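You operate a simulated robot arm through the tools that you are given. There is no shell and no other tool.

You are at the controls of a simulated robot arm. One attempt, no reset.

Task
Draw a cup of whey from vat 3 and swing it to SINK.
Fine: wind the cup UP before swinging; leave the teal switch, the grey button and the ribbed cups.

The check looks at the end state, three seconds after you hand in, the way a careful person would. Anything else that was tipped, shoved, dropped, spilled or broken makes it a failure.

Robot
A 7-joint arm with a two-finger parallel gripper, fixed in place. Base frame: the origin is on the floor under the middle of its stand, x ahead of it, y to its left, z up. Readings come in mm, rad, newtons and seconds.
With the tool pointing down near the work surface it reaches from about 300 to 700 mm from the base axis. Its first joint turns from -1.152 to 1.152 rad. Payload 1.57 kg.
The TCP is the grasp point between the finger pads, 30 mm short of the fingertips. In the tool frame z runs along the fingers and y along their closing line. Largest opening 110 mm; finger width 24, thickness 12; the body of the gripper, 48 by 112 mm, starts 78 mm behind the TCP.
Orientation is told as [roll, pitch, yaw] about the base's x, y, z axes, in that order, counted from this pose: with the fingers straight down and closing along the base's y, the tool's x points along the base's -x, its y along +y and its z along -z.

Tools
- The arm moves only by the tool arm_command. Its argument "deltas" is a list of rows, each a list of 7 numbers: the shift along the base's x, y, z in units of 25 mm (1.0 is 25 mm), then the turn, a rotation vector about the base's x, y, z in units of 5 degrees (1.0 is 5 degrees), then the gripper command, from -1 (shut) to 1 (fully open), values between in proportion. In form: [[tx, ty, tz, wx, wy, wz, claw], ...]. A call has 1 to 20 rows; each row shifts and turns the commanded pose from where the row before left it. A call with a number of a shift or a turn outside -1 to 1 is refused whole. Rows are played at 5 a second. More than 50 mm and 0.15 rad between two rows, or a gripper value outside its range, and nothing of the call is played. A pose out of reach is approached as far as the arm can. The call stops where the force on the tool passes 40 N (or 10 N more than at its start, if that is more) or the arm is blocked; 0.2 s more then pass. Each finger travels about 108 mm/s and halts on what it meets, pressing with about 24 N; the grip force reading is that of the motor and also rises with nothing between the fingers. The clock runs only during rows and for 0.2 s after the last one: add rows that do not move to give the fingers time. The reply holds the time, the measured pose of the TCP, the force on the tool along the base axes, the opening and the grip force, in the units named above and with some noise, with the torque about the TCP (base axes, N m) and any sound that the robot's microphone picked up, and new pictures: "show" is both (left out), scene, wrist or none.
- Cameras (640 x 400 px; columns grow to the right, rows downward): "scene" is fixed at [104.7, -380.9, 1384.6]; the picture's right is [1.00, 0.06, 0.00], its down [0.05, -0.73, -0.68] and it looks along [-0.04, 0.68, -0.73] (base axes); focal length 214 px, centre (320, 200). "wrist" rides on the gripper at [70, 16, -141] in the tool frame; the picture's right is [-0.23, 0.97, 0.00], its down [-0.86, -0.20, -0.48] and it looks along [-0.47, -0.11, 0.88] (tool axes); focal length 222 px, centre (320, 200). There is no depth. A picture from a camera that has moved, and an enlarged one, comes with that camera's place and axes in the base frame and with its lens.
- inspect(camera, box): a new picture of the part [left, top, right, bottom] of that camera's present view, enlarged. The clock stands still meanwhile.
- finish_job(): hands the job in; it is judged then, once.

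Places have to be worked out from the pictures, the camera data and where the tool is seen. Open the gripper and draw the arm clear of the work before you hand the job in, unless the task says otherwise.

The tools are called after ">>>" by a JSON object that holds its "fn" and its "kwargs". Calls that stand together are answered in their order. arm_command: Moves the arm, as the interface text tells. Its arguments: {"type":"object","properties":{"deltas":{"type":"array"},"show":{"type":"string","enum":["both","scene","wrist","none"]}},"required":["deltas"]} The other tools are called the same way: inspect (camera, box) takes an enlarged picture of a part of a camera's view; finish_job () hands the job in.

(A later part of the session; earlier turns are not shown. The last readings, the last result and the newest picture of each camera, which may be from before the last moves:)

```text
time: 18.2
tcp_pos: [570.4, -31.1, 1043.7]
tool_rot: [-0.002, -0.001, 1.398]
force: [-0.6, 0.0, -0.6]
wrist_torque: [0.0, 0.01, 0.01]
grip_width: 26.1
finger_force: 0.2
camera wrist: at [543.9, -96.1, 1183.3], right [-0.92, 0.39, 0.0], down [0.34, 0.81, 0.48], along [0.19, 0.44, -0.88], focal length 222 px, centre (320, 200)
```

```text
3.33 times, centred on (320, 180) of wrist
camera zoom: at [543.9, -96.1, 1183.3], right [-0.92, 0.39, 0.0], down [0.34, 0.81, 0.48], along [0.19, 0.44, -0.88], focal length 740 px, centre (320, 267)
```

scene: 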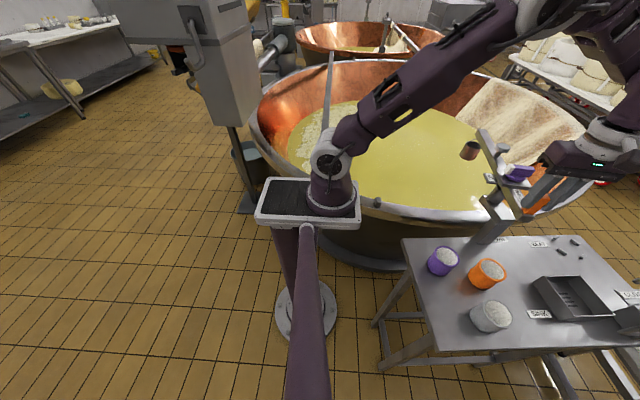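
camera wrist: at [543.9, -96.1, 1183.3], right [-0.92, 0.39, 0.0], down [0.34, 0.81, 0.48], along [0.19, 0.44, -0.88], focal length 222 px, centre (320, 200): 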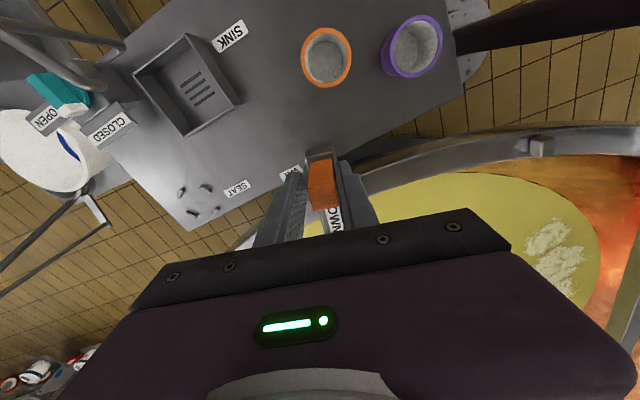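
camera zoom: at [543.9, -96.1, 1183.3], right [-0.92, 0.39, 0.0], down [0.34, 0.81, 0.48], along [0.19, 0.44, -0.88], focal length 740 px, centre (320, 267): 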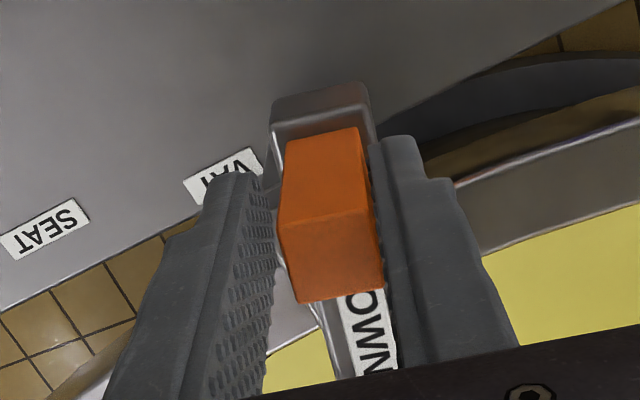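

The jib is at about 78–80° and the cup hangs well inside the whey area, with the knob still at UP. I'll open the fingers, rise straight off the handle, and turn back toward yaw ≈ -12° to address the knob.

>>> {"fn": "arm_command", "kwargs": {"deltas": [[0, 0, 0, 0, 0, 0, -0.1], [0, 0, 0, 0, 0, 0, 0.1], [0, 0, 0.6, 0, 0, 0, 0.1], [0, 0, 1, 0, 0, 0, 0.1], [0, 0, 1, 0, 0, 0, 0.1], [0, 0, 1, 0, 0, 0, 0.1], [0, 0, 0, 0, 0, -1, 0.1], [0, 0, 0, 0, 0, -1, 0.1], [0, 0, 0, 0, 0, -1, 0.1], [0, 0, 0, 0, 0, -1, 0.1], [0, 0, 0, 0, 0, -1, 0.1], [0, 0, 0, 0, 0, -1, 0.1], [0, 0, 0, 0, 0, -1, 0.1], [0, 0, 0, 0, 0, -1, 0.1], [0, 0, 0, 0, 0, -1, 0.1]], "show": "both"}}

>>> {"fn": "inspect", "kwargs": {"camera": "scene", "box": [440, 100, 640, 225]}}

```text
time: 21.4
tcp_pos: [570.4, -30.5, 1133.3]
tool_rot: [0.0, -0.001, 0.613]
force: [-0.6, -0.4, -0.3]
wrist_torque: [0.02, 0.0, 0.02]
grip_width: 60.7
finger_force: 0.0
camera wrist: at [505.3, -56.3, 1273.8], right [-0.37, 0.93, 0.0], down [0.81, 0.33, 0.48], along [0.45, 0.18, -0.88], focal length 222 px, centre (320, 200)
```

scene: 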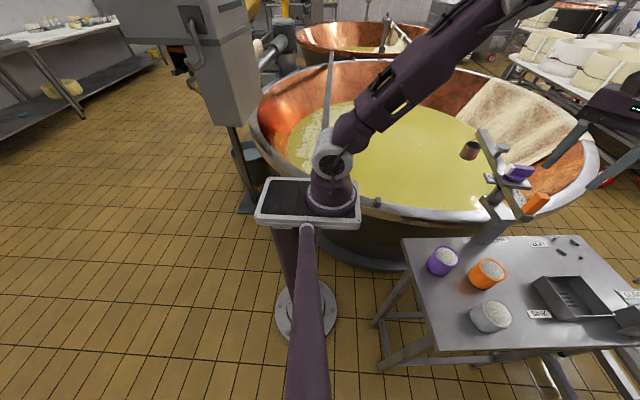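
wrist: 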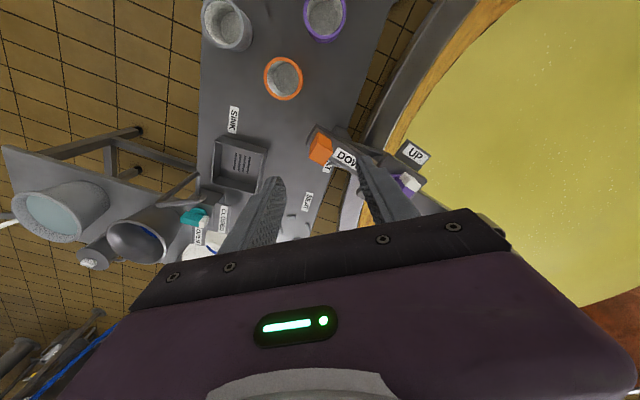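

```text
3.20 times, centred on (540, 162) of scene
camera zoom: at [104.7, -380.9, 1384.6], right [1.0, 0.06, 0.0], down [0.05, -0.73, -0.68], along [-0.04, 0.68, -0.73], focal length 686 px, centre (-384, 320)
```

zoom: 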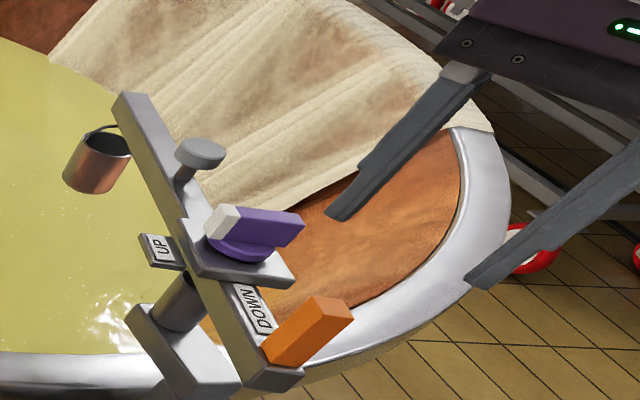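

Clean release, and the jib stayed at about 80°. I'll move over the knob at a safe height and turn to yaw ≈ -10°.

>>> {"fn": "arm_command", "kwargs": {"deltas": [[0.085, 0.489, 0, 0, 0, -1, 0.1], [0.085, 0.489, 0, 0, 0, -1, 0.1], [0.085, 0.489, 0, 0, 0, -1, 0.1], [0.085, 0.489, 0, 0, 0, -1, 0.1], [0.085, 0.489, 0, 0, 0, -1, 0.1], [0.085, 0.489, 0, 0, 0, -1, 0.1], [0.085, 0.489, 0, 0, 0, -1, 0.1], [0.085, 0.489, 0, 0, 0, -1, 0.1], [0.085, 0.489, 0, 0, 0, -1, 0.1], [0, 0, 0, 0, 0, 0, 0.1]], "show": "both"}}

>>> {"fn": "inspect", "kwargs": {"camera": "wrist", "box": [220, 90, 420, 240]}}

>>> {"fn": "inspect", "kwargs": {"camera": "scene", "box": [440, 100, 640, 225]}}

```text
time: 23.6
tcp_pos: [590.1, 77.6, 1133.0]
tool_rot: [-0.002, -0.002, -0.171]
force: [0.6, -0.4, -0.6]
wrist_torque: [0.01, 0.02, 0.04]
grip_width: 60.5
finger_force: 0.1
camera wrist: at [525.7, 107.3, 1272.6], right [0.39, 0.92, 0.0], down [0.81, -0.34, 0.48], along [0.44, -0.19, -0.88], focal length 222 px, centre (320, 200)
```

scene: 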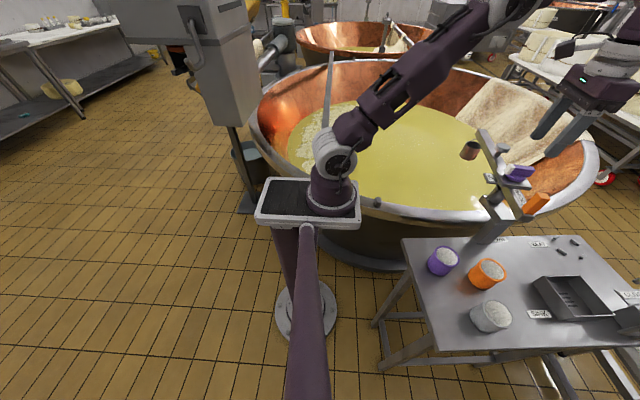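
wrist: 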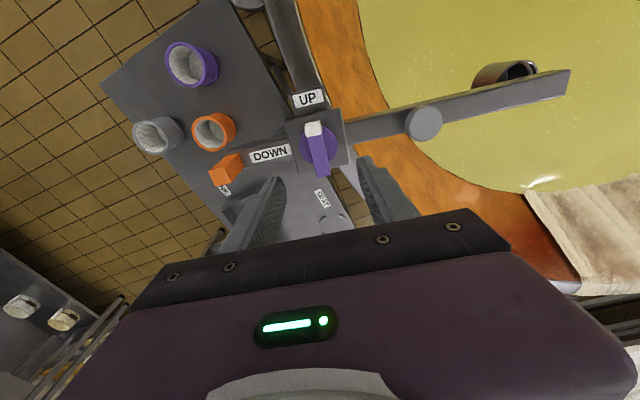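

```text
2.67 times, centred on (320, 165) of wrist
camera zoom: at [525.7, 107.3, 1272.6], right [0.39, 0.92, 0.0], down [0.81, -0.34, 0.48], along [0.44, -0.19, -0.88], focal length 592 px, centre (320, 293)
```

zoom: 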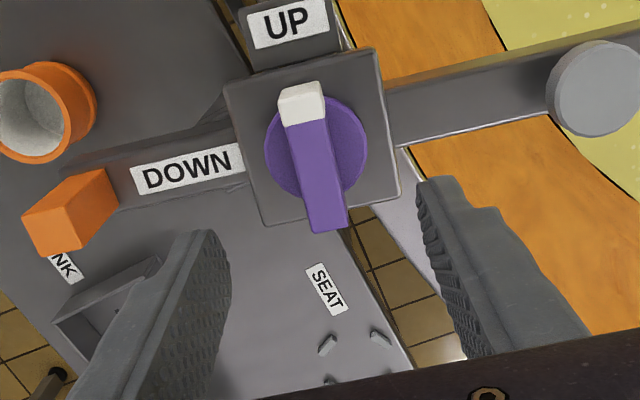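

```text
3.20 times, centred on (540, 162) of scene
camera zoom: at [104.7, -380.9, 1384.6], right [1.0, 0.06, 0.0], down [0.05, -0.73, -0.68], along [-0.04, 0.68, -0.73], focal length 686 px, centre (-384, 320)
```

zoom: 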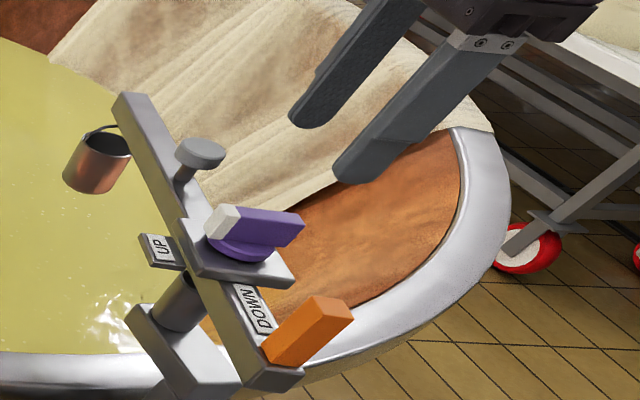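

From this view the bar's centre is about (587, 78.5), its UP end points at 168.6°, and so the jib is at 78.6°. I'll correct slightly and descend to TCP z≈1060, keeping the tips above the disc.

>>> {"fn": "arm_command", "kwargs": {"deltas": [[-0.124, 0.03, -0.6, 0, 0, -0.32, 0.1], [0, 0, -0.8, 0, 0, 0, 0.1], [0, 0, -0.8, 0, 0, 0, 0.1], [0, 0, -0.7, 0, 0, 0, 0.0], [0, 0, 0, 0, 0, 0, -0.1]], "show": "both"}}

>>> {"fn": "inspect", "kwargs": {"camera": "wrist", "box": [240, 120, 400, 240]}}

>>> {"fn": "inspect", "kwargs": {"camera": "scene", "box": [460, 120, 580, 220]}}

```text
time: 24.8
tcp_pos: [587.9, 80.1, 1060.6]
tool_rot: [-0.002, -0.002, -0.199]
force: [0.6, -0.7, 0.3]
wrist_torque: [0.03, -0.01, 0.01]
grip_width: 49.5
finger_force: 0.1
camera wrist: at [522.5, 110.8, 1200.5], right [0.41, 0.91, 0.0], down [0.8, -0.36, 0.48], along [0.44, -0.2, -0.88], focal length 222 px, centre (320, 200)
```

scene: 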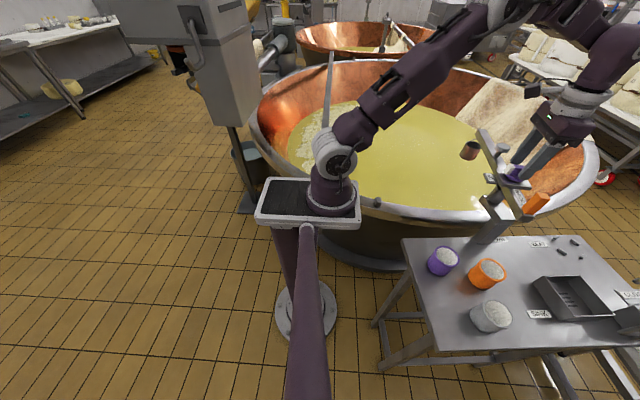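
wrist: 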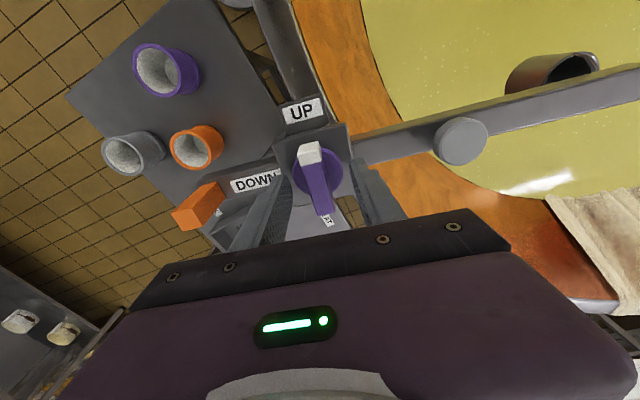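

```text
3.33 times, centred on (320, 180) of wrist
camera zoom: at [522.5, 110.8, 1200.5], right [0.41, 0.91, 0.0], down [0.8, -0.36, 0.48], along [0.44, -0.2, -0.88], focal length 740 px, centre (320, 267)
```

zoom: 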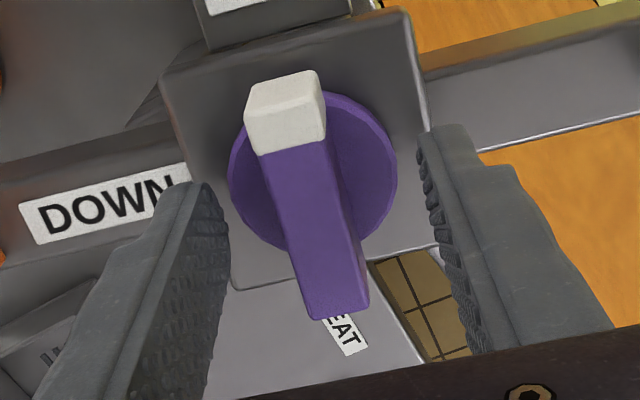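

```text
4.00 times, centred on (520, 170) of scene
camera zoom: at [104.7, -380.9, 1384.6], right [1.0, 0.06, 0.0], down [0.05, -0.73, -0.68], along [-0.04, 0.68, -0.73], focal length 858 px, centre (-480, 320)
```

zoom: 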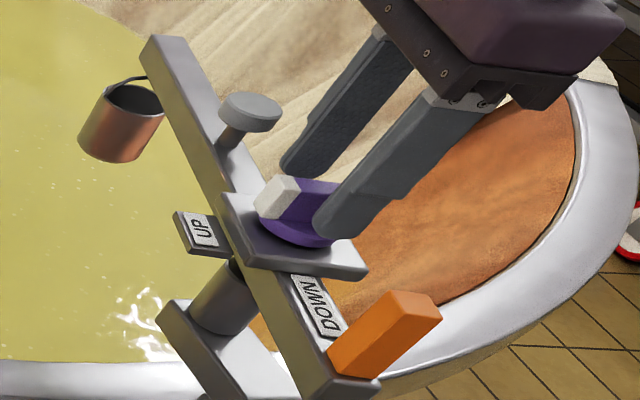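

The bar sits centred between the fingers with the tips above the disc. I'll close gently to measure its width and check the force.

>>> {"fn": "arm_command", "kwargs": {"deltas": [[0, 0, 0, 0, 0, 0, -0.5], [0, 0, 0, 0, 0, 0, -0.75], [0, 0, 0, 0, 0, 0, -0.85], [0, 0, 0, 0, 0, 0, -0.85]], "show": "wrist"}}

>>> {"fn": "inspect", "kwargs": {"camera": "wrist", "box": [240, 120, 400, 240]}}

```text
time: 25.8
tcp_pos: [586.0, 79.2, 1061.0]
tool_rot: [-0.001, -0.001, -0.199]
force: [-4.8, -11.6, -2.3]
wrist_torque: [-0.17, 0.07, 0.13]
grip_width: 18.3
finger_force: 5.7
camera wrist: at [522.3, 110.2, 1200.8], right [0.42, 0.91, 0.0], down [0.8, -0.36, 0.48], along [0.44, -0.2, -0.88], focal length 222 px, centre (320, 200)
```

wrist: 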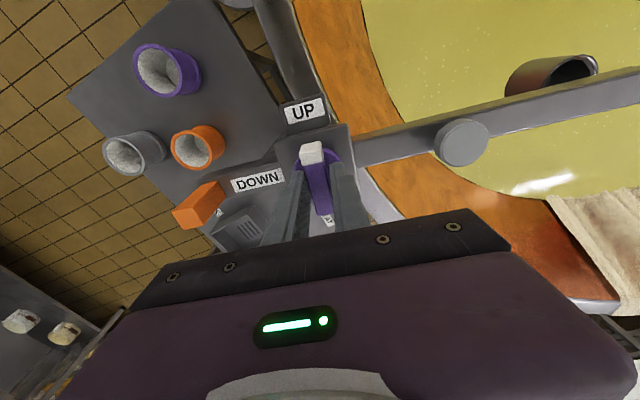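

```text
3.33 times, centred on (320, 180) of wrist
camera zoom: at [522.3, 110.2, 1200.8], right [0.42, 0.91, 0.0], down [0.8, -0.36, 0.48], along [0.44, -0.2, -0.88], focal length 740 px, centre (320, 267)
```

zoom: 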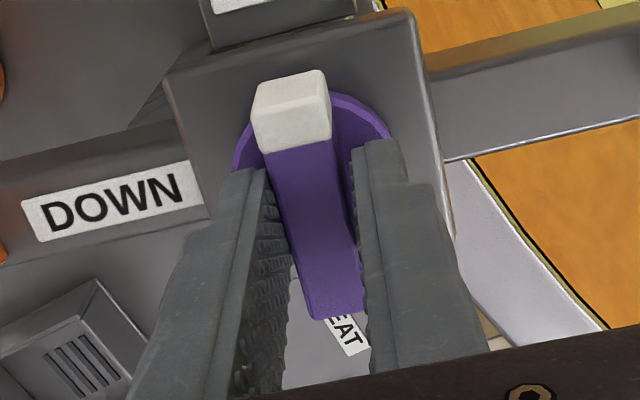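

The bar is about 18 mm wide, and the contact force shows I'm about 1 mm off toward +y. I'll ease to a close cage of about 20 mm, shift slightly, and try 15° counter-clockwise toward DOWN while watching the torque.

>>> {"fn": "arm_command", "kwargs": {"deltas": [[-0.008, -0.04, 0, 0, 0, 0, -0.635], [0, 0, 0, 0, 0, 0, -0.635], [0, 0, 0, 0, 0, 0.75, -0.635], [0, 0, 0, 0, 0, 0.75, -0.635], [0, 0, 0, 0, 0, 0.75, -0.635], [0, 0, 0, 0, 0, 0.75, -0.635], [0, 0, 0, 0, 0, 0, -0.635]], "show": "both"}}

>>> {"fn": "inspect", "kwargs": {"camera": "wrist", "box": [240, 120, 400, 240]}}

>>> {"fn": "inspect", "kwargs": {"camera": "scene", "box": [440, 110, 580, 220]}}

```text
time: 27.4
tcp_pos: [585.9, 78.7, 1062.1]
tool_rot: [-0.001, -0.002, 0.064]
force: [-3.6, -5.1, -0.9]
wrist_torque: [-0.09, 0.08, -0.09]
grip_width: 23.9
finger_force: 1.4
camera wrist: at [517.2, 91.4, 1201.4], right [0.16, 0.99, 0.0], down [0.87, -0.14, 0.48], along [0.47, -0.08, -0.88], focal length 222 px, centre (320, 200)
```

scene: 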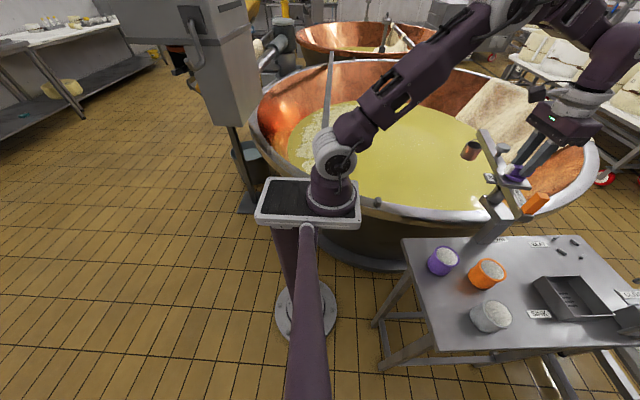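
wrist: 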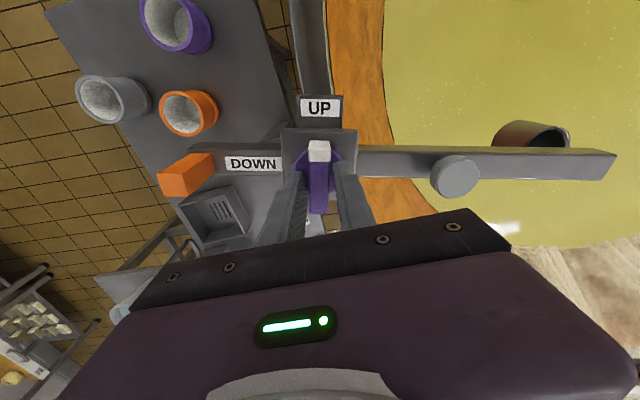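

```text
3.33 times, centred on (320, 180) of wrist
camera zoom: at [517.2, 91.4, 1201.4], right [0.16, 0.99, 0.0], down [0.87, -0.14, 0.48], along [0.47, -0.08, -0.88], focal length 740 px, centre (320, 267)
```

zoom: 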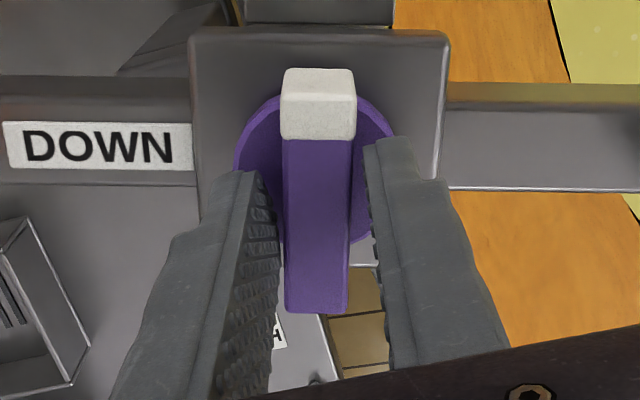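

```text
3.64 times, centred on (510, 165) of scene
camera zoom: at [104.6, -381.0, 1384.6], right [1.0, 0.06, 0.0], down [0.05, -0.73, -0.68], along [-0.04, 0.68, -0.73], focal length 780 px, centre (-371, 327)
```

zoom: 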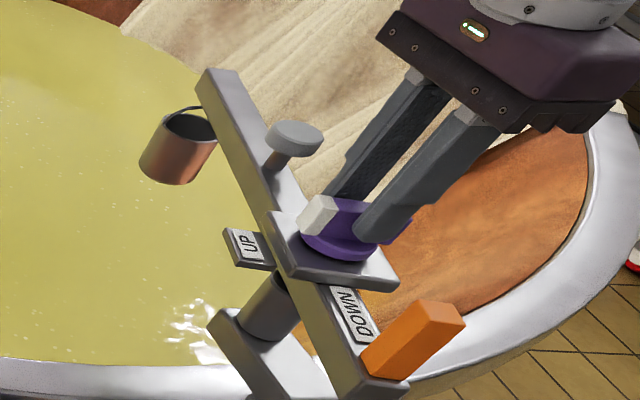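

The knob stayed at UP. The soft finger setting just yielded and spread to 24 mm. I'll turn back to alignment, grip firmly, then turn.

>>> {"fn": "arm_command", "kwargs": {"deltas": [[0, 0, 0, 0, 0, -0.75, -0.5], [0, 0, 0, 0, 0, -0.75, -0.5], [0, 0, 0, 0, 0, -0.75, -0.5], [0, 0, 0, 0, 0, -0.75, -0.5], [0, 0, 0, 0, 0, 0, -0.7], [0, 0, 0, 0, 0, 0, -1], [0, 0, 0, 0, 0, 0, -1]], "show": "none"}}

```text
time: 29.0
tcp_pos: [585.4, 78.8, 1060.9]
tool_rot: [-0.002, 0.0, -0.2]
force: [-6.9, -15.6, -0.4]
wrist_torque: [-0.11, 0.57, 0.09]
grip_width: 16.0
finger_force: 31.5
```

The bar is firmly held at 16 mm, with a small side preload. I'll ease that with a sub-millimetre shift and turn 10° counter-clockwise.

>>> {"fn": "arm_command", "kwargs": {"deltas": [[-0.02, -0.04, 0, 0, 0, 0, -1], [0, 0, 0, 0, 0, 0.5, -1], [0, 0, 0, 0, 0, 0.5, -1], [0, 0, 0, 0, 0, 0.5, -1], [0, 0, 0, 0, 0, 0.5, -1], [0, 0, 0, 0, 0, 0, -1]], "show": "both"}}

>>> {"fn": "inspect", "kwargs": {"camera": "wrist", "box": [240, 120, 400, 240]}}

>>> {"fn": "inspect", "kwargs": {"camera": "scene", "box": [440, 110, 580, 220]}}

```text
time: 30.4
tcp_pos: [587.4, 78.9, 1061.5]
tool_rot: [0.0, -0.002, -0.023]
force: [0.7, -10.3, 6.3]
wrist_torque: [-0.19, -1.03, -0.01]
grip_width: 15.8
finger_force: 31.6
camera wrist: at [517.6, 96.7, 1201.0], right [0.25, 0.97, 0.0], down [0.85, -0.22, 0.48], along [0.47, -0.12, -0.88], focal length 222 px, centre (320, 200)
```

scene: 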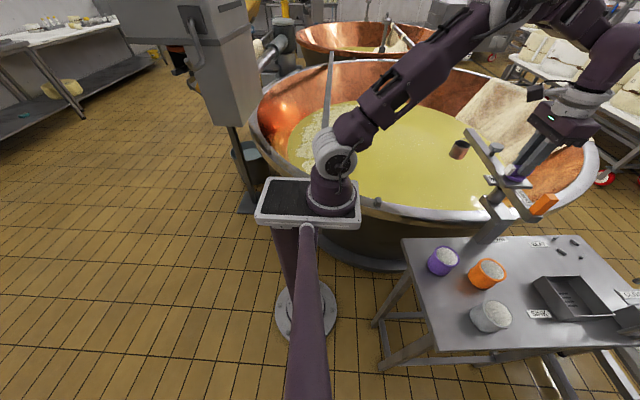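
wrist: 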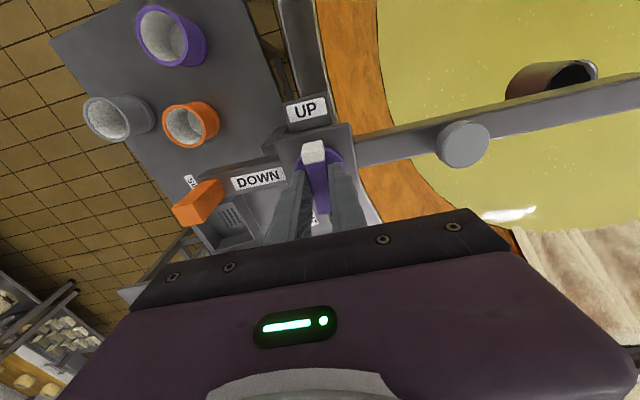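

```text
3.33 times, centred on (320, 180) of wrist
camera zoom: at [517.6, 96.7, 1201.0], right [0.25, 0.97, 0.0], down [0.85, -0.22, 0.48], along [0.47, -0.12, -0.88], focal length 740 px, centre (320, 267)
```

zoom: 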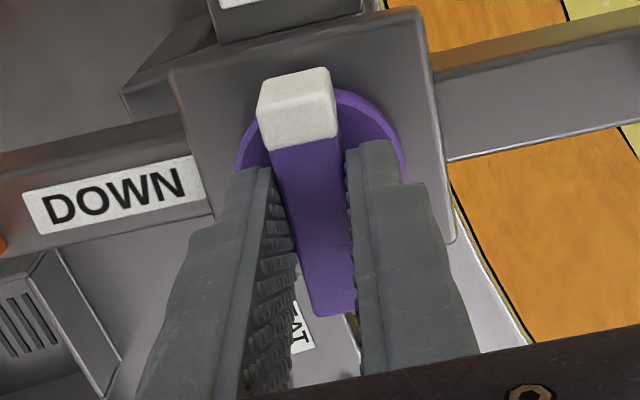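

```text
3.64 times, centred on (510, 165) of scene
camera zoom: at [104.6, -381.2, 1384.5], right [1.0, 0.06, 0.0], down [0.05, -0.73, -0.68], along [-0.04, 0.68, -0.73], focal length 780 px, centre (-371, 327)
```

zoom: 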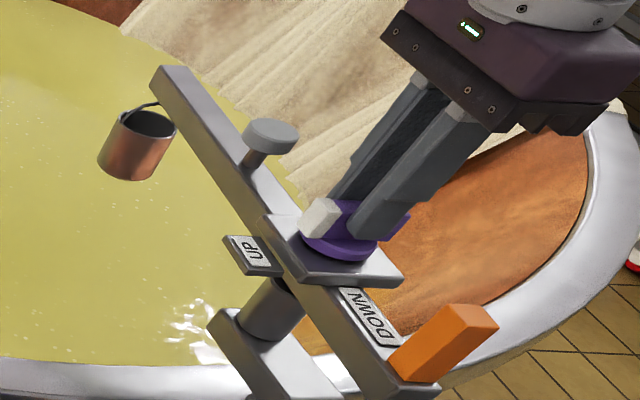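

Turning the knob dragged the whole jib about 9° further counter-clockwise (now about 88°). The knob is stiffer than the pivot, so the jib needs something to react against. I'll keep turning gently to see whether the jib reaches an end stop where the knob will turn relative to it.

>>> {"fn": "arm_command", "kwargs": {"deltas": [[0, 0, 0, 0, 0, 0.5, -1], [0, 0, 0, 0, 0, 0.5, -1], [0, 0, 0, 0, 0, 0.5, -1], [0, 0, 0, 0, 0, 0.5, -1], [0, 0, 0, 0, 0, 0, -1]], "show": "both"}}

>>> {"fn": "inspect", "kwargs": {"camera": "wrist", "box": [240, 120, 400, 240]}}

>>> {"fn": "inspect", "kwargs": {"camera": "scene", "box": [440, 110, 580, 220]}}

```text
time: 31.6
tcp_pos: [586.4, 77.7, 1062.1]
tool_rot: [-0.002, -0.002, 0.15]
force: [8.0, -5.8, 7.2]
wrist_torque: [0.2, -0.38, -0.89]
grip_width: 17.0
finger_force: 32.0
camera wrist: at [515.3, 84.3, 1201.1], right [0.08, 1.0, 0.0], down [0.87, -0.07, 0.48], along [0.48, -0.04, -0.88], focal length 222 px, centre (320, 200)
```

scene: 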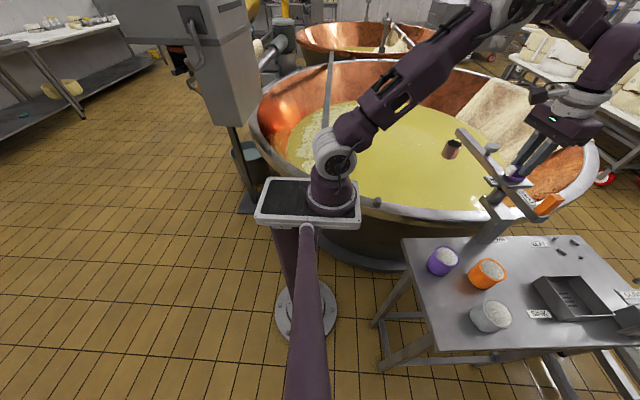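
wrist: 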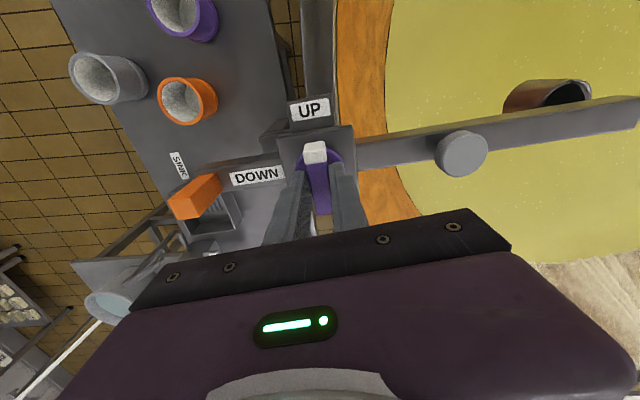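

```text
3.33 times, centred on (320, 180) of wrist
camera zoom: at [515.3, 84.3, 1201.1], right [0.08, 1.0, 0.0], down [0.87, -0.07, 0.48], along [0.48, -0.04, -0.88], focal length 740 px, centre (320, 267)
```

zoom: 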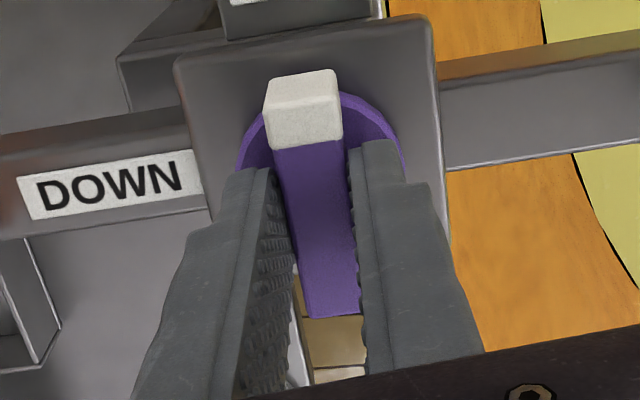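

```text
3.64 times, centred on (510, 165) of scene
camera zoom: at [104.8, -381.1, 1384.6], right [1.0, 0.06, 0.0], down [0.05, -0.73, -0.68], along [-0.04, 0.68, -0.73], focal length 780 px, centre (-371, 327)
```

zoom: 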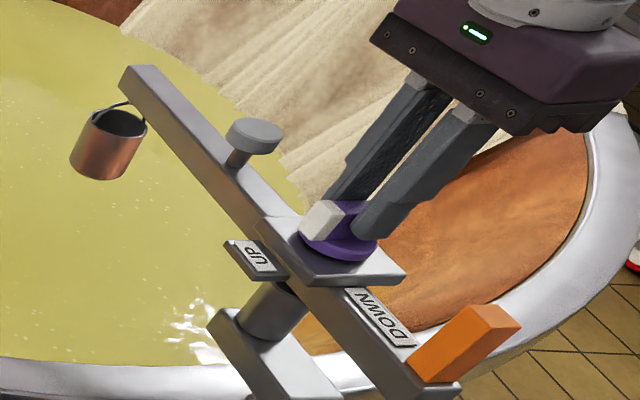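

The twist torque has jumped to -0.89 N·m and the jib turned only about 6°, so it seems to have reached its end stop over the vat at about 94°. I'll keep turning; now the knob should move relative to the jib.

>>> {"fn": "arm_command", "kwargs": {"deltas": [[0, 0, 0, 0, 0, 0.5, -1], [0, 0, 0, 0, 0, 0.5, -1], [0, 0, 0, 0, 0, 0.5, -1], [0, 0, 0, 0, 0, 0.5, -1], [0, 0, 0, 0, 0, 0, -1]], "show": "both"}}

>>> {"fn": "inspect", "kwargs": {"camera": "wrist", "box": [240, 120, 400, 240]}}

>>> {"fn": "inspect", "kwargs": {"camera": "scene", "box": [440, 110, 580, 220]}}

```text
time: 32.8
tcp_pos: [585.0, 77.5, 1060.8]
tool_rot: [-0.002, 0.0, 0.327]
force: [-4.9, -6.8, 6.4]
wrist_torque: [0.19, 0.5, -1.22]
grip_width: 21.7
finger_force: 34.4
camera wrist: at [515.1, 71.9, 1201.1], right [-0.1, 1.0, 0.0], down [0.87, 0.09, 0.48], along [0.48, 0.04, -0.88], focal length 222 px, centre (320, 200)
```

scene: 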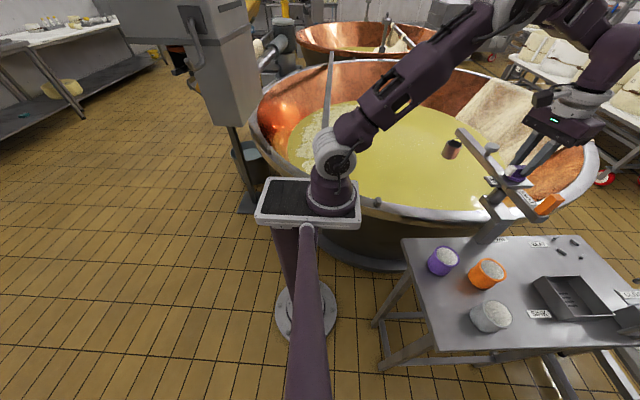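
wrist: 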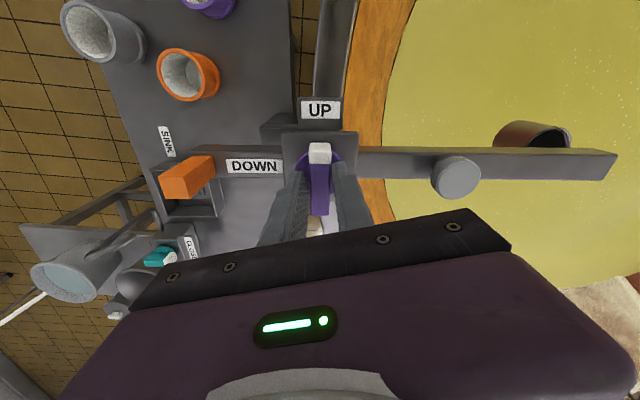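

```text
3.33 times, centred on (320, 180) of wrist
camera zoom: at [515.1, 71.9, 1201.1], right [-0.1, 1.0, 0.0], down [0.87, 0.09, 0.48], along [0.48, 0.04, -0.88], focal length 740 px, centre (320, 267)
```

zoom: 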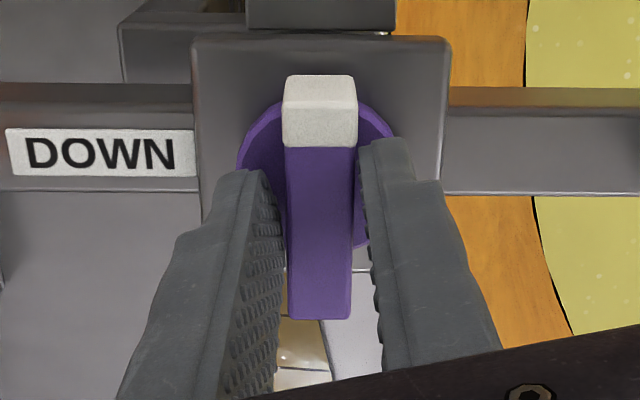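

```text
3.64 times, centred on (510, 165) of scene
camera zoom: at [104.4, -381.1, 1384.6], right [1.0, 0.06, 0.0], down [0.05, -0.73, -0.68], along [-0.04, 0.68, -0.73], focal length 780 px, centre (-371, 327)
```

zoom: 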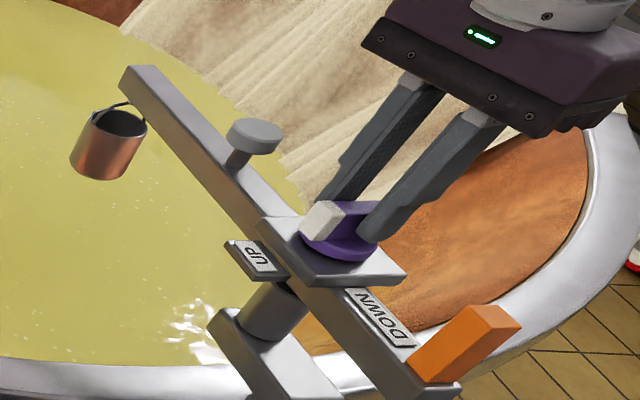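

The jib is firmly at its stop, about 95°, yet the knob didn't turn even at 1.2 N·m. So UP is probably the knob's counter-clockwise limit, and it may wind the other way round. I'll open, realign to the bar at yaw ≈ 5°, and look before trying clockwise.

>>> {"fn": "arm_command", "kwargs": {"deltas": [[0, 0, 0, 0, 0, 0, -0.4], [0, 0, 0, 0, 0, -0.9, -0.4], [0, 0, 0, 0, 0, -0.9, -0.4], [0, 0, 0, 0, 0, -0.9, -0.4], [0, 0, 0, 0, 0, 0, -0.4]], "show": "both"}}

>>> {"fn": "inspect", "kwargs": {"camera": "wrist", "box": [240, 120, 400, 240]}}

>>> {"fn": "inspect", "kwargs": {"camera": "wrist", "box": [300, 90, 380, 150]}}

```text
time: 34.0
tcp_pos: [585.5, 77.2, 1060.8]
tool_rot: [-0.001, -0.004, 0.089]
force: [-0.4, -0.1, 0.2]
wrist_torque: [-0.02, 0.0, 0.0]
grip_width: 32.9
finger_force: 0.0
camera wrist: at [515.5, 88.9, 1200.7], right [0.14, 0.99, 0.0], down [0.87, -0.12, 0.48], along [0.48, -0.07, -0.88], focal length 222 px, centre (320, 200)
```

scene: 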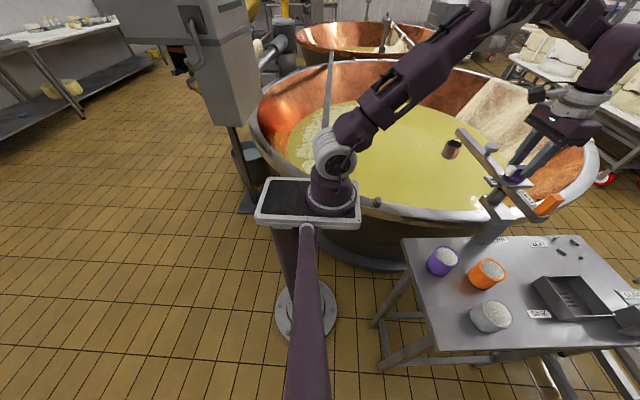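
wrist: 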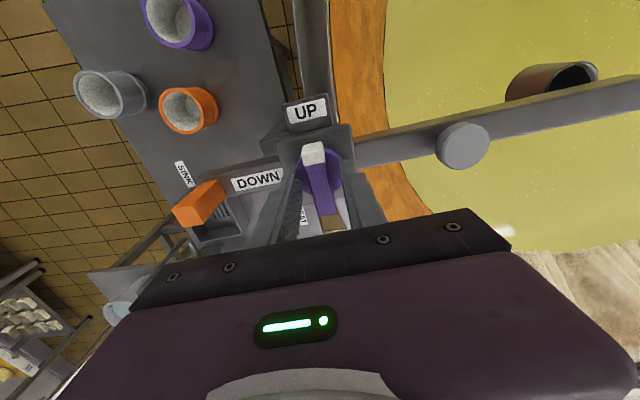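

```text
3.33 times, centred on (320, 180) of wrist
camera zoom: at [515.5, 88.9, 1200.7], right [0.14, 0.99, 0.0], down [0.87, -0.12, 0.48], along [0.48, -0.07, -0.88], focal length 740 px, centre (320, 267)
```

zoom: 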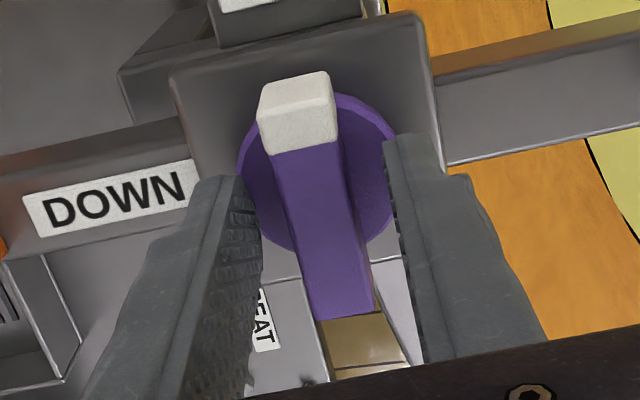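

```text
6.67 times, centred on (340, 120) of wrist
camera zoom: at [515.5, 88.9, 1200.7], right [0.14, 0.99, 0.0], down [0.87, -0.12, 0.48], along [0.48, -0.07, -0.88], focal length 1481 px, centre (187, 733)
```

zoom: 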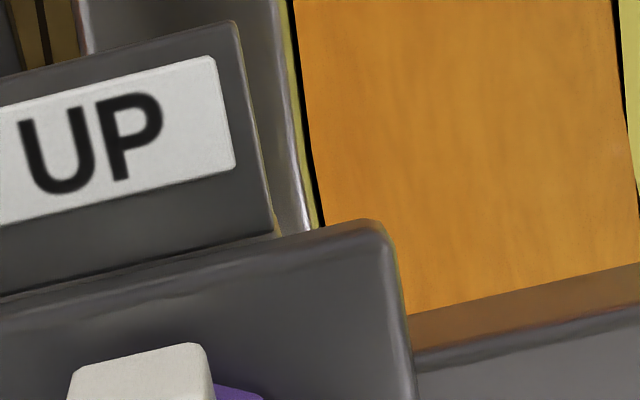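

The jib is at 93.9° against its stop, and the bar is square to it and centred between the fingers. I'll grip firmly and try 10° clockwise.

>>> {"fn": "arm_command", "kwargs": {"deltas": [[0.05, 0.03, 0, 0, 0, 0, -0.6], [0, 0, 0, 0, 0, 0, -1], [0, 0, 0, 0, 0, 0, -1], [0, 0, 0, 0, 0, -0.5, -1], [0, 0, 0, 0, 0, -0.5, -1], [0, 0, 0, 0, 0, -0.5, -1], [0, 0, 0, 0, 0, -0.5, -1], [0, 0, 0, 0, 0, 0, -1]], "show": "both"}}

>>> {"fn": "inspect", "kwargs": {"camera": "wrist", "box": [240, 120, 400, 240]}}

>>> {"fn": "inspect", "kwargs": {"camera": "scene", "box": [440, 110, 580, 220]}}

```text
time: 35.8
tcp_pos: [587.2, 78.8, 1060.6]
tool_rot: [-0.004, 0.001, -0.087]
force: [-0.3, -17.1, -11.1]
wrist_torque: [-0.28, -0.91, 0.08]
grip_width: 15.8
finger_force: 31.5
camera wrist: at [520.2, 101.4, 1200.9], right [0.31, 0.95, 0.0], down [0.83, -0.27, 0.48], along [0.46, -0.15, -0.88], focal length 222 px, centre (320, 200)
```

scene: 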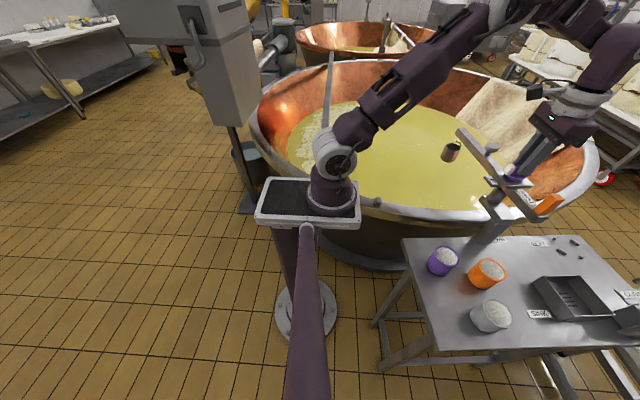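
wrist: 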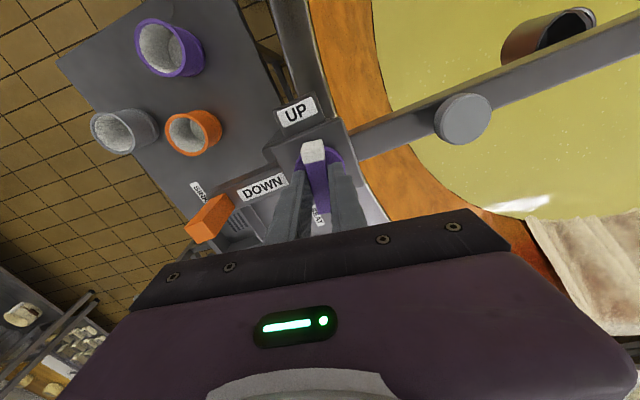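

```text
3.33 times, centred on (320, 180) of wrist
camera zoom: at [520.2, 101.4, 1200.9], right [0.31, 0.95, 0.0], down [0.83, -0.27, 0.48], along [0.46, -0.15, -0.88], focal length 740 px, centre (320, 267)
```

zoom: 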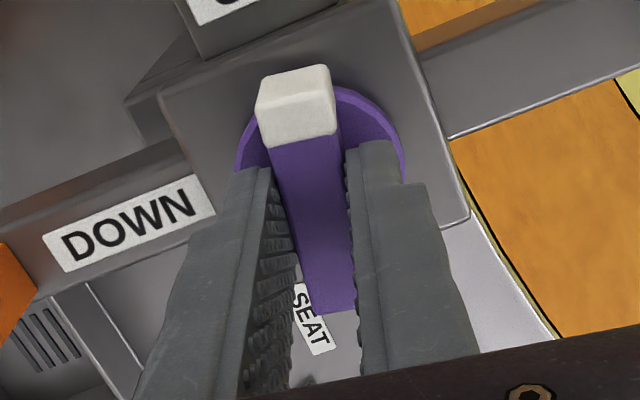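

```text
3.64 times, centred on (510, 165) of scene
camera zoom: at [104.8, -381.4, 1384.5], right [1.0, 0.06, 0.0], down [0.05, -0.73, -0.68], along [-0.04, 0.68, -0.73], focal length 780 px, centre (-371, 327)
```

zoom: 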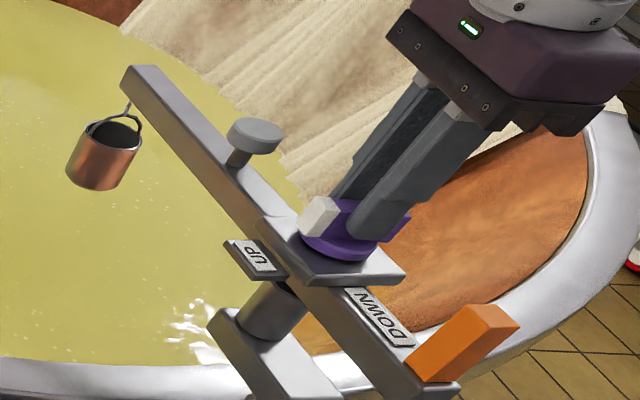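

The knob turns clockwise while the jib stays put, and the cup has started to descend on its line. So winding runs from UP the long way round (about 270°) to DOWN. I'll continue clockwise 40° and watch.

>>> {"fn": "arm_command", "kwargs": {"deltas": [[0, 0, 0, 0, 0, -0.8, -1], [0, 0, 0, 0, 0, -0.8, -1], [0, 0, 0, 0, 0, -0.8, -1], [0, 0, 0, 0, 0, -0.8, -1], [0, 0, 0, 0, 0, -0.8, -1], [0, 0, 0, 0, 0, -0.8, -1], [0, 0, 0, 0, 0, -0.8, -1], [0, 0, 0, 0, 0, -0.8, -1], [0, 0, 0, 0, 0, -0.8, -1], [0, 0, 0, 0, 0, -0.8, -1], [0, 0, 0, 0, 0, 0, -1]], "show": "both"}}

>>> {"fn": "inspect", "kwargs": {"camera": "scene", "box": [440, 110, 580, 220]}}

>>> {"fn": "inspect", "kwargs": {"camera": "wrist", "box": [240, 120, 400, 240]}}

```text
time: 38.2
tcp_pos: [586.5, 77.3, 1061.5]
tool_rot: [-0.003, -0.003, -0.783]
force: [-6.4, -23.8, -19.9]
wrist_torque: [-0.69, -0.26, 0.04]
grip_width: 15.8
finger_force: 31.8
camera wrist: at [550.5, 139.8, 1200.9], right [0.85, 0.53, 0.0], down [0.47, -0.74, 0.48], along [0.25, -0.41, -0.88], focal length 222 px, centre (320, 200)
```

scene: 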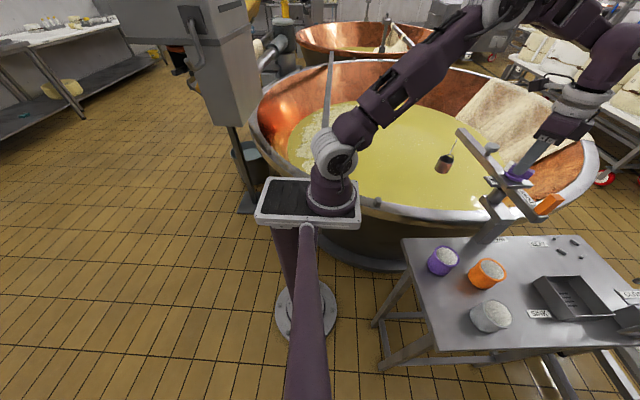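
wrist: 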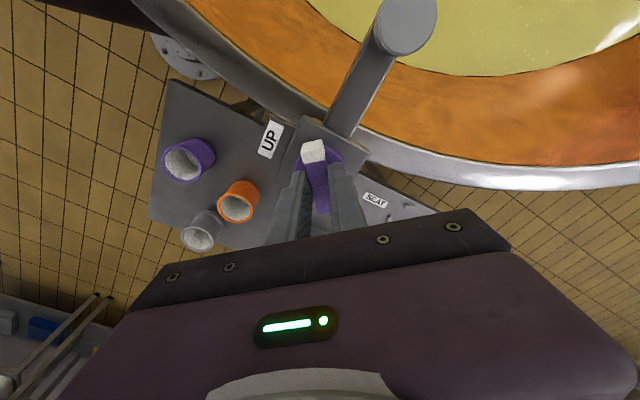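

```text
3.64 times, centred on (510, 165) of scene
camera zoom: at [104.8, -381.5, 1384.4], right [1.0, 0.06, 0.0], down [0.05, -0.73, -0.68], along [-0.04, 0.68, -0.73], focal length 780 px, centre (-371, 327)
```

zoom: 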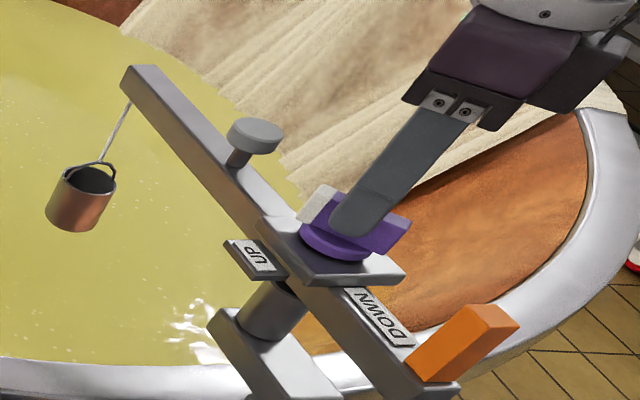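

```text
3.33 times, centred on (320, 180) of wrist
camera zoom: at [550.5, 139.8, 1200.9], right [0.85, 0.53, 0.0], down [0.47, -0.74, 0.48], along [0.25, -0.41, -0.88], focal length 740 px, centre (320, 267)
```

zoom: 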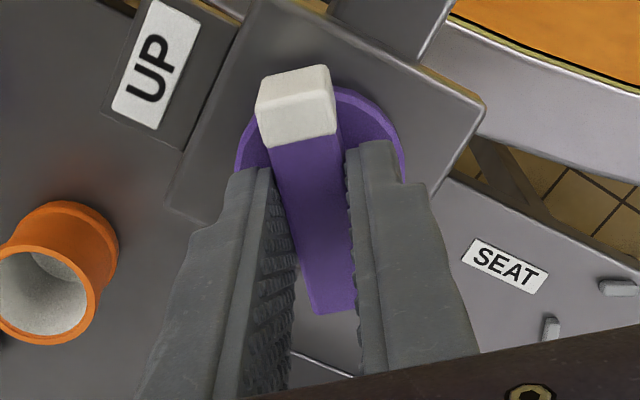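

The knob has turned 50°, the jib is steady and the cup is lowering on its line. The side force says the axis is about 1.5 mm toward -y, so I'll briefly relax the grip, shift, re-grip and continue clockwise.

>>> {"fn": "arm_command", "kwargs": {"deltas": [[0, 0, 0, 0, 0, 0, -0.55], [-0.01, -0.06, 0, 0, 0, 0, -0.55], [0, 0, 0, 0, 0, 0, -1], [0, 0, 0, 0, 0, 0, -1], [0, 0, 0, 0, 0, -0.8, -1], [0, 0, 0, 0, 0, -0.8, -1], [0, 0, 0, 0, 0, -0.8, -1], [0, 0, 0, 0, 0, -0.8, -1], [0, 0, 0, 0, 0, -0.8, -1], [0, 0, 0, 0, 0, -0.8, -1], [0, 0, 0, 0, 0, 0, -1]], "show": "both"}}

>>> {"fn": "inspect", "kwargs": {"camera": "scene", "box": [440, 110, 580, 220]}}

```text
time: 40.6
tcp_pos: [587.2, 79.2, 1061.8]
tool_rot: [0.0, -0.002, -1.203]
force: [-0.4, 17.3, 18.6]
wrist_torque: [-0.13, -0.13, 0.03]
grip_width: 15.7
finger_force: 31.6
camera wrist: at [577.6, 150.3, 1201.9], right [0.99, 0.14, 0.0], down [0.12, -0.87, 0.48], along [0.07, -0.47, -0.88], focal length 222 px, centre (320, 200)
```

scene: 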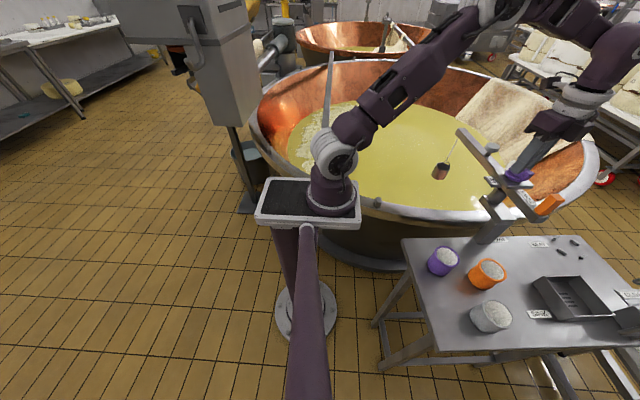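
wrist: 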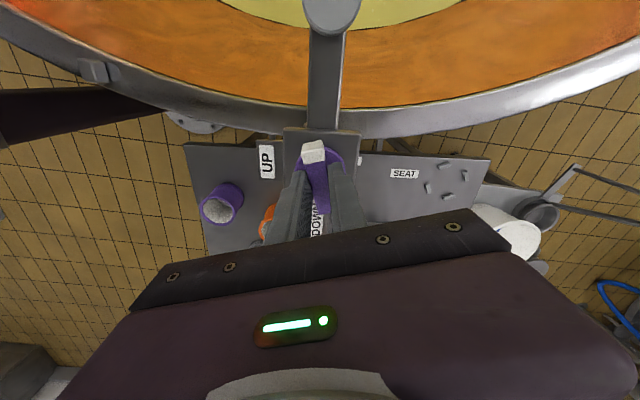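

```text
3.64 times, centred on (510, 165) of scene
camera zoom: at [104.3, -380.4, 1384.8], right [1.0, 0.06, 0.0], down [0.05, -0.73, -0.68], along [-0.04, 0.68, -0.73], focal length 780 px, centre (-371, 327)
```

zoom: 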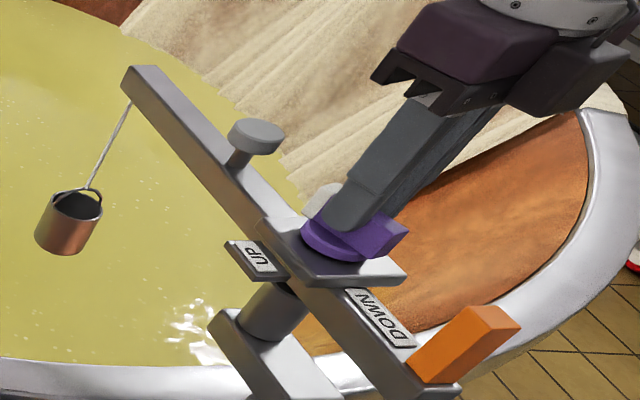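

The knob is 74° from UP and the cup keeps dropping smoothly. I'll continue clockwise toward tool yaw ≈ -93°.

>>> {"fn": "arm_command", "kwargs": {"deltas": [[0, 0, 0, 0, 0, 0, -0.55], [0, 0.015, 0, 0, 0, 0, -0.55], [0, 0, 0, 0, 0, 0, -1], [0, 0, 0, 0, 0, 0, -1], [0, 0, 0, 0, 0, -0.8, -1], [0, 0, 0, 0, 0, -0.8, -1], [0, 0, 0, 0, 0, -0.8, -1], [0, 0, 0, 0, 0, -0.8, -1], [0, 0, 0, 0, 0, -0.8, -1], [0, 0, 0, 0, 0, -0.8, -1], [0, 0, 0, 0, 0, 0, -1]], "show": "both"}}

>>> {"fn": "inspect", "kwargs": {"camera": "scene", "box": [440, 110, 580, 220]}}

>>> {"fn": "inspect", "kwargs": {"camera": "wrist", "box": [240, 120, 400, 240]}}

```text
time: 43.0
tcp_pos: [586.6, 77.6, 1061.7]
tool_rot: [-0.001, -0.001, -1.623]
force: [5.6, -12.1, 1.2]
wrist_torque: [-0.29, -0.12, 0.02]
grip_width: 15.9
finger_force: 31.6
camera wrist: at [608.2, 146.9, 1201.1], right [0.96, -0.28, 0.0], down [-0.24, -0.84, 0.48], along [-0.13, -0.46, -0.88], focal length 222 px, centre (320, 200)
```

scene: 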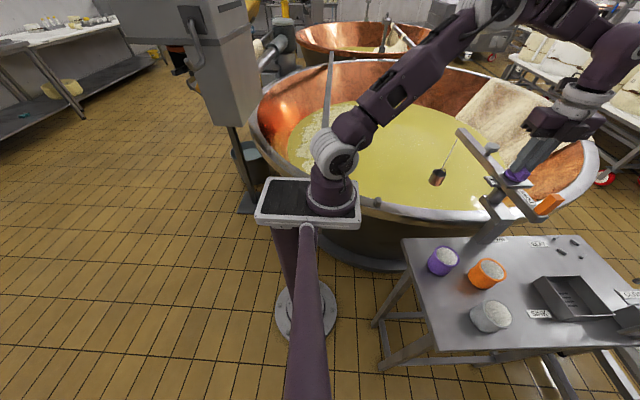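
wrist: 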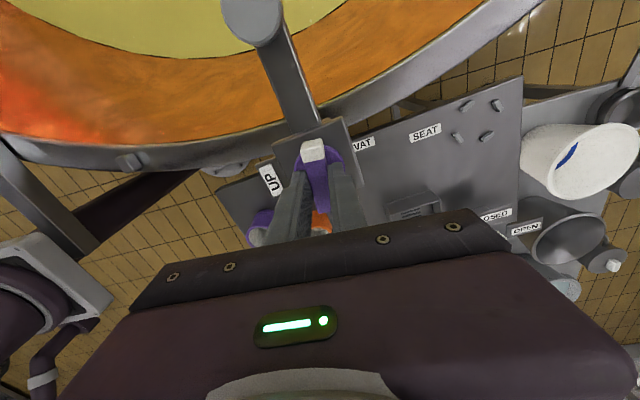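

```text
3.64 times, centred on (510, 165) of scene
camera zoom: at [104.8, -381.3, 1384.5], right [1.0, 0.06, 0.0], down [0.05, -0.73, -0.68], along [-0.04, 0.68, -0.73], focal length 780 px, centre (-371, 327)
```

zoom: 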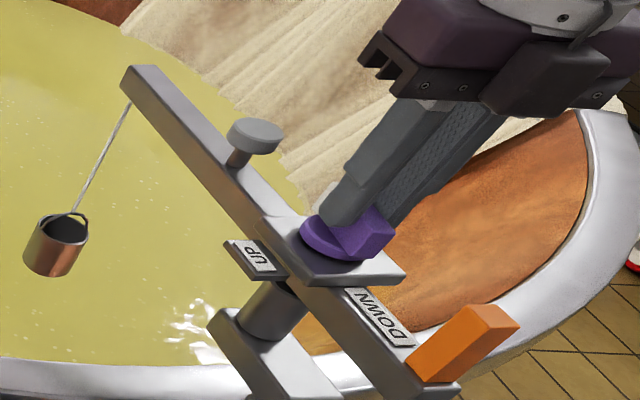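

```text
3.33 times, centred on (320, 180) of wrist
camera zoom: at [608.2, 146.9, 1201.1], right [0.96, -0.28, 0.0], down [-0.24, -0.84, 0.48], along [-0.13, -0.46, -0.88], focal length 740 px, centre (320, 267)
```

zoom: 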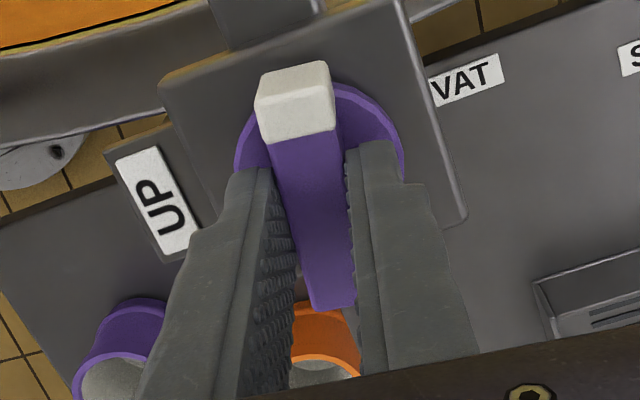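

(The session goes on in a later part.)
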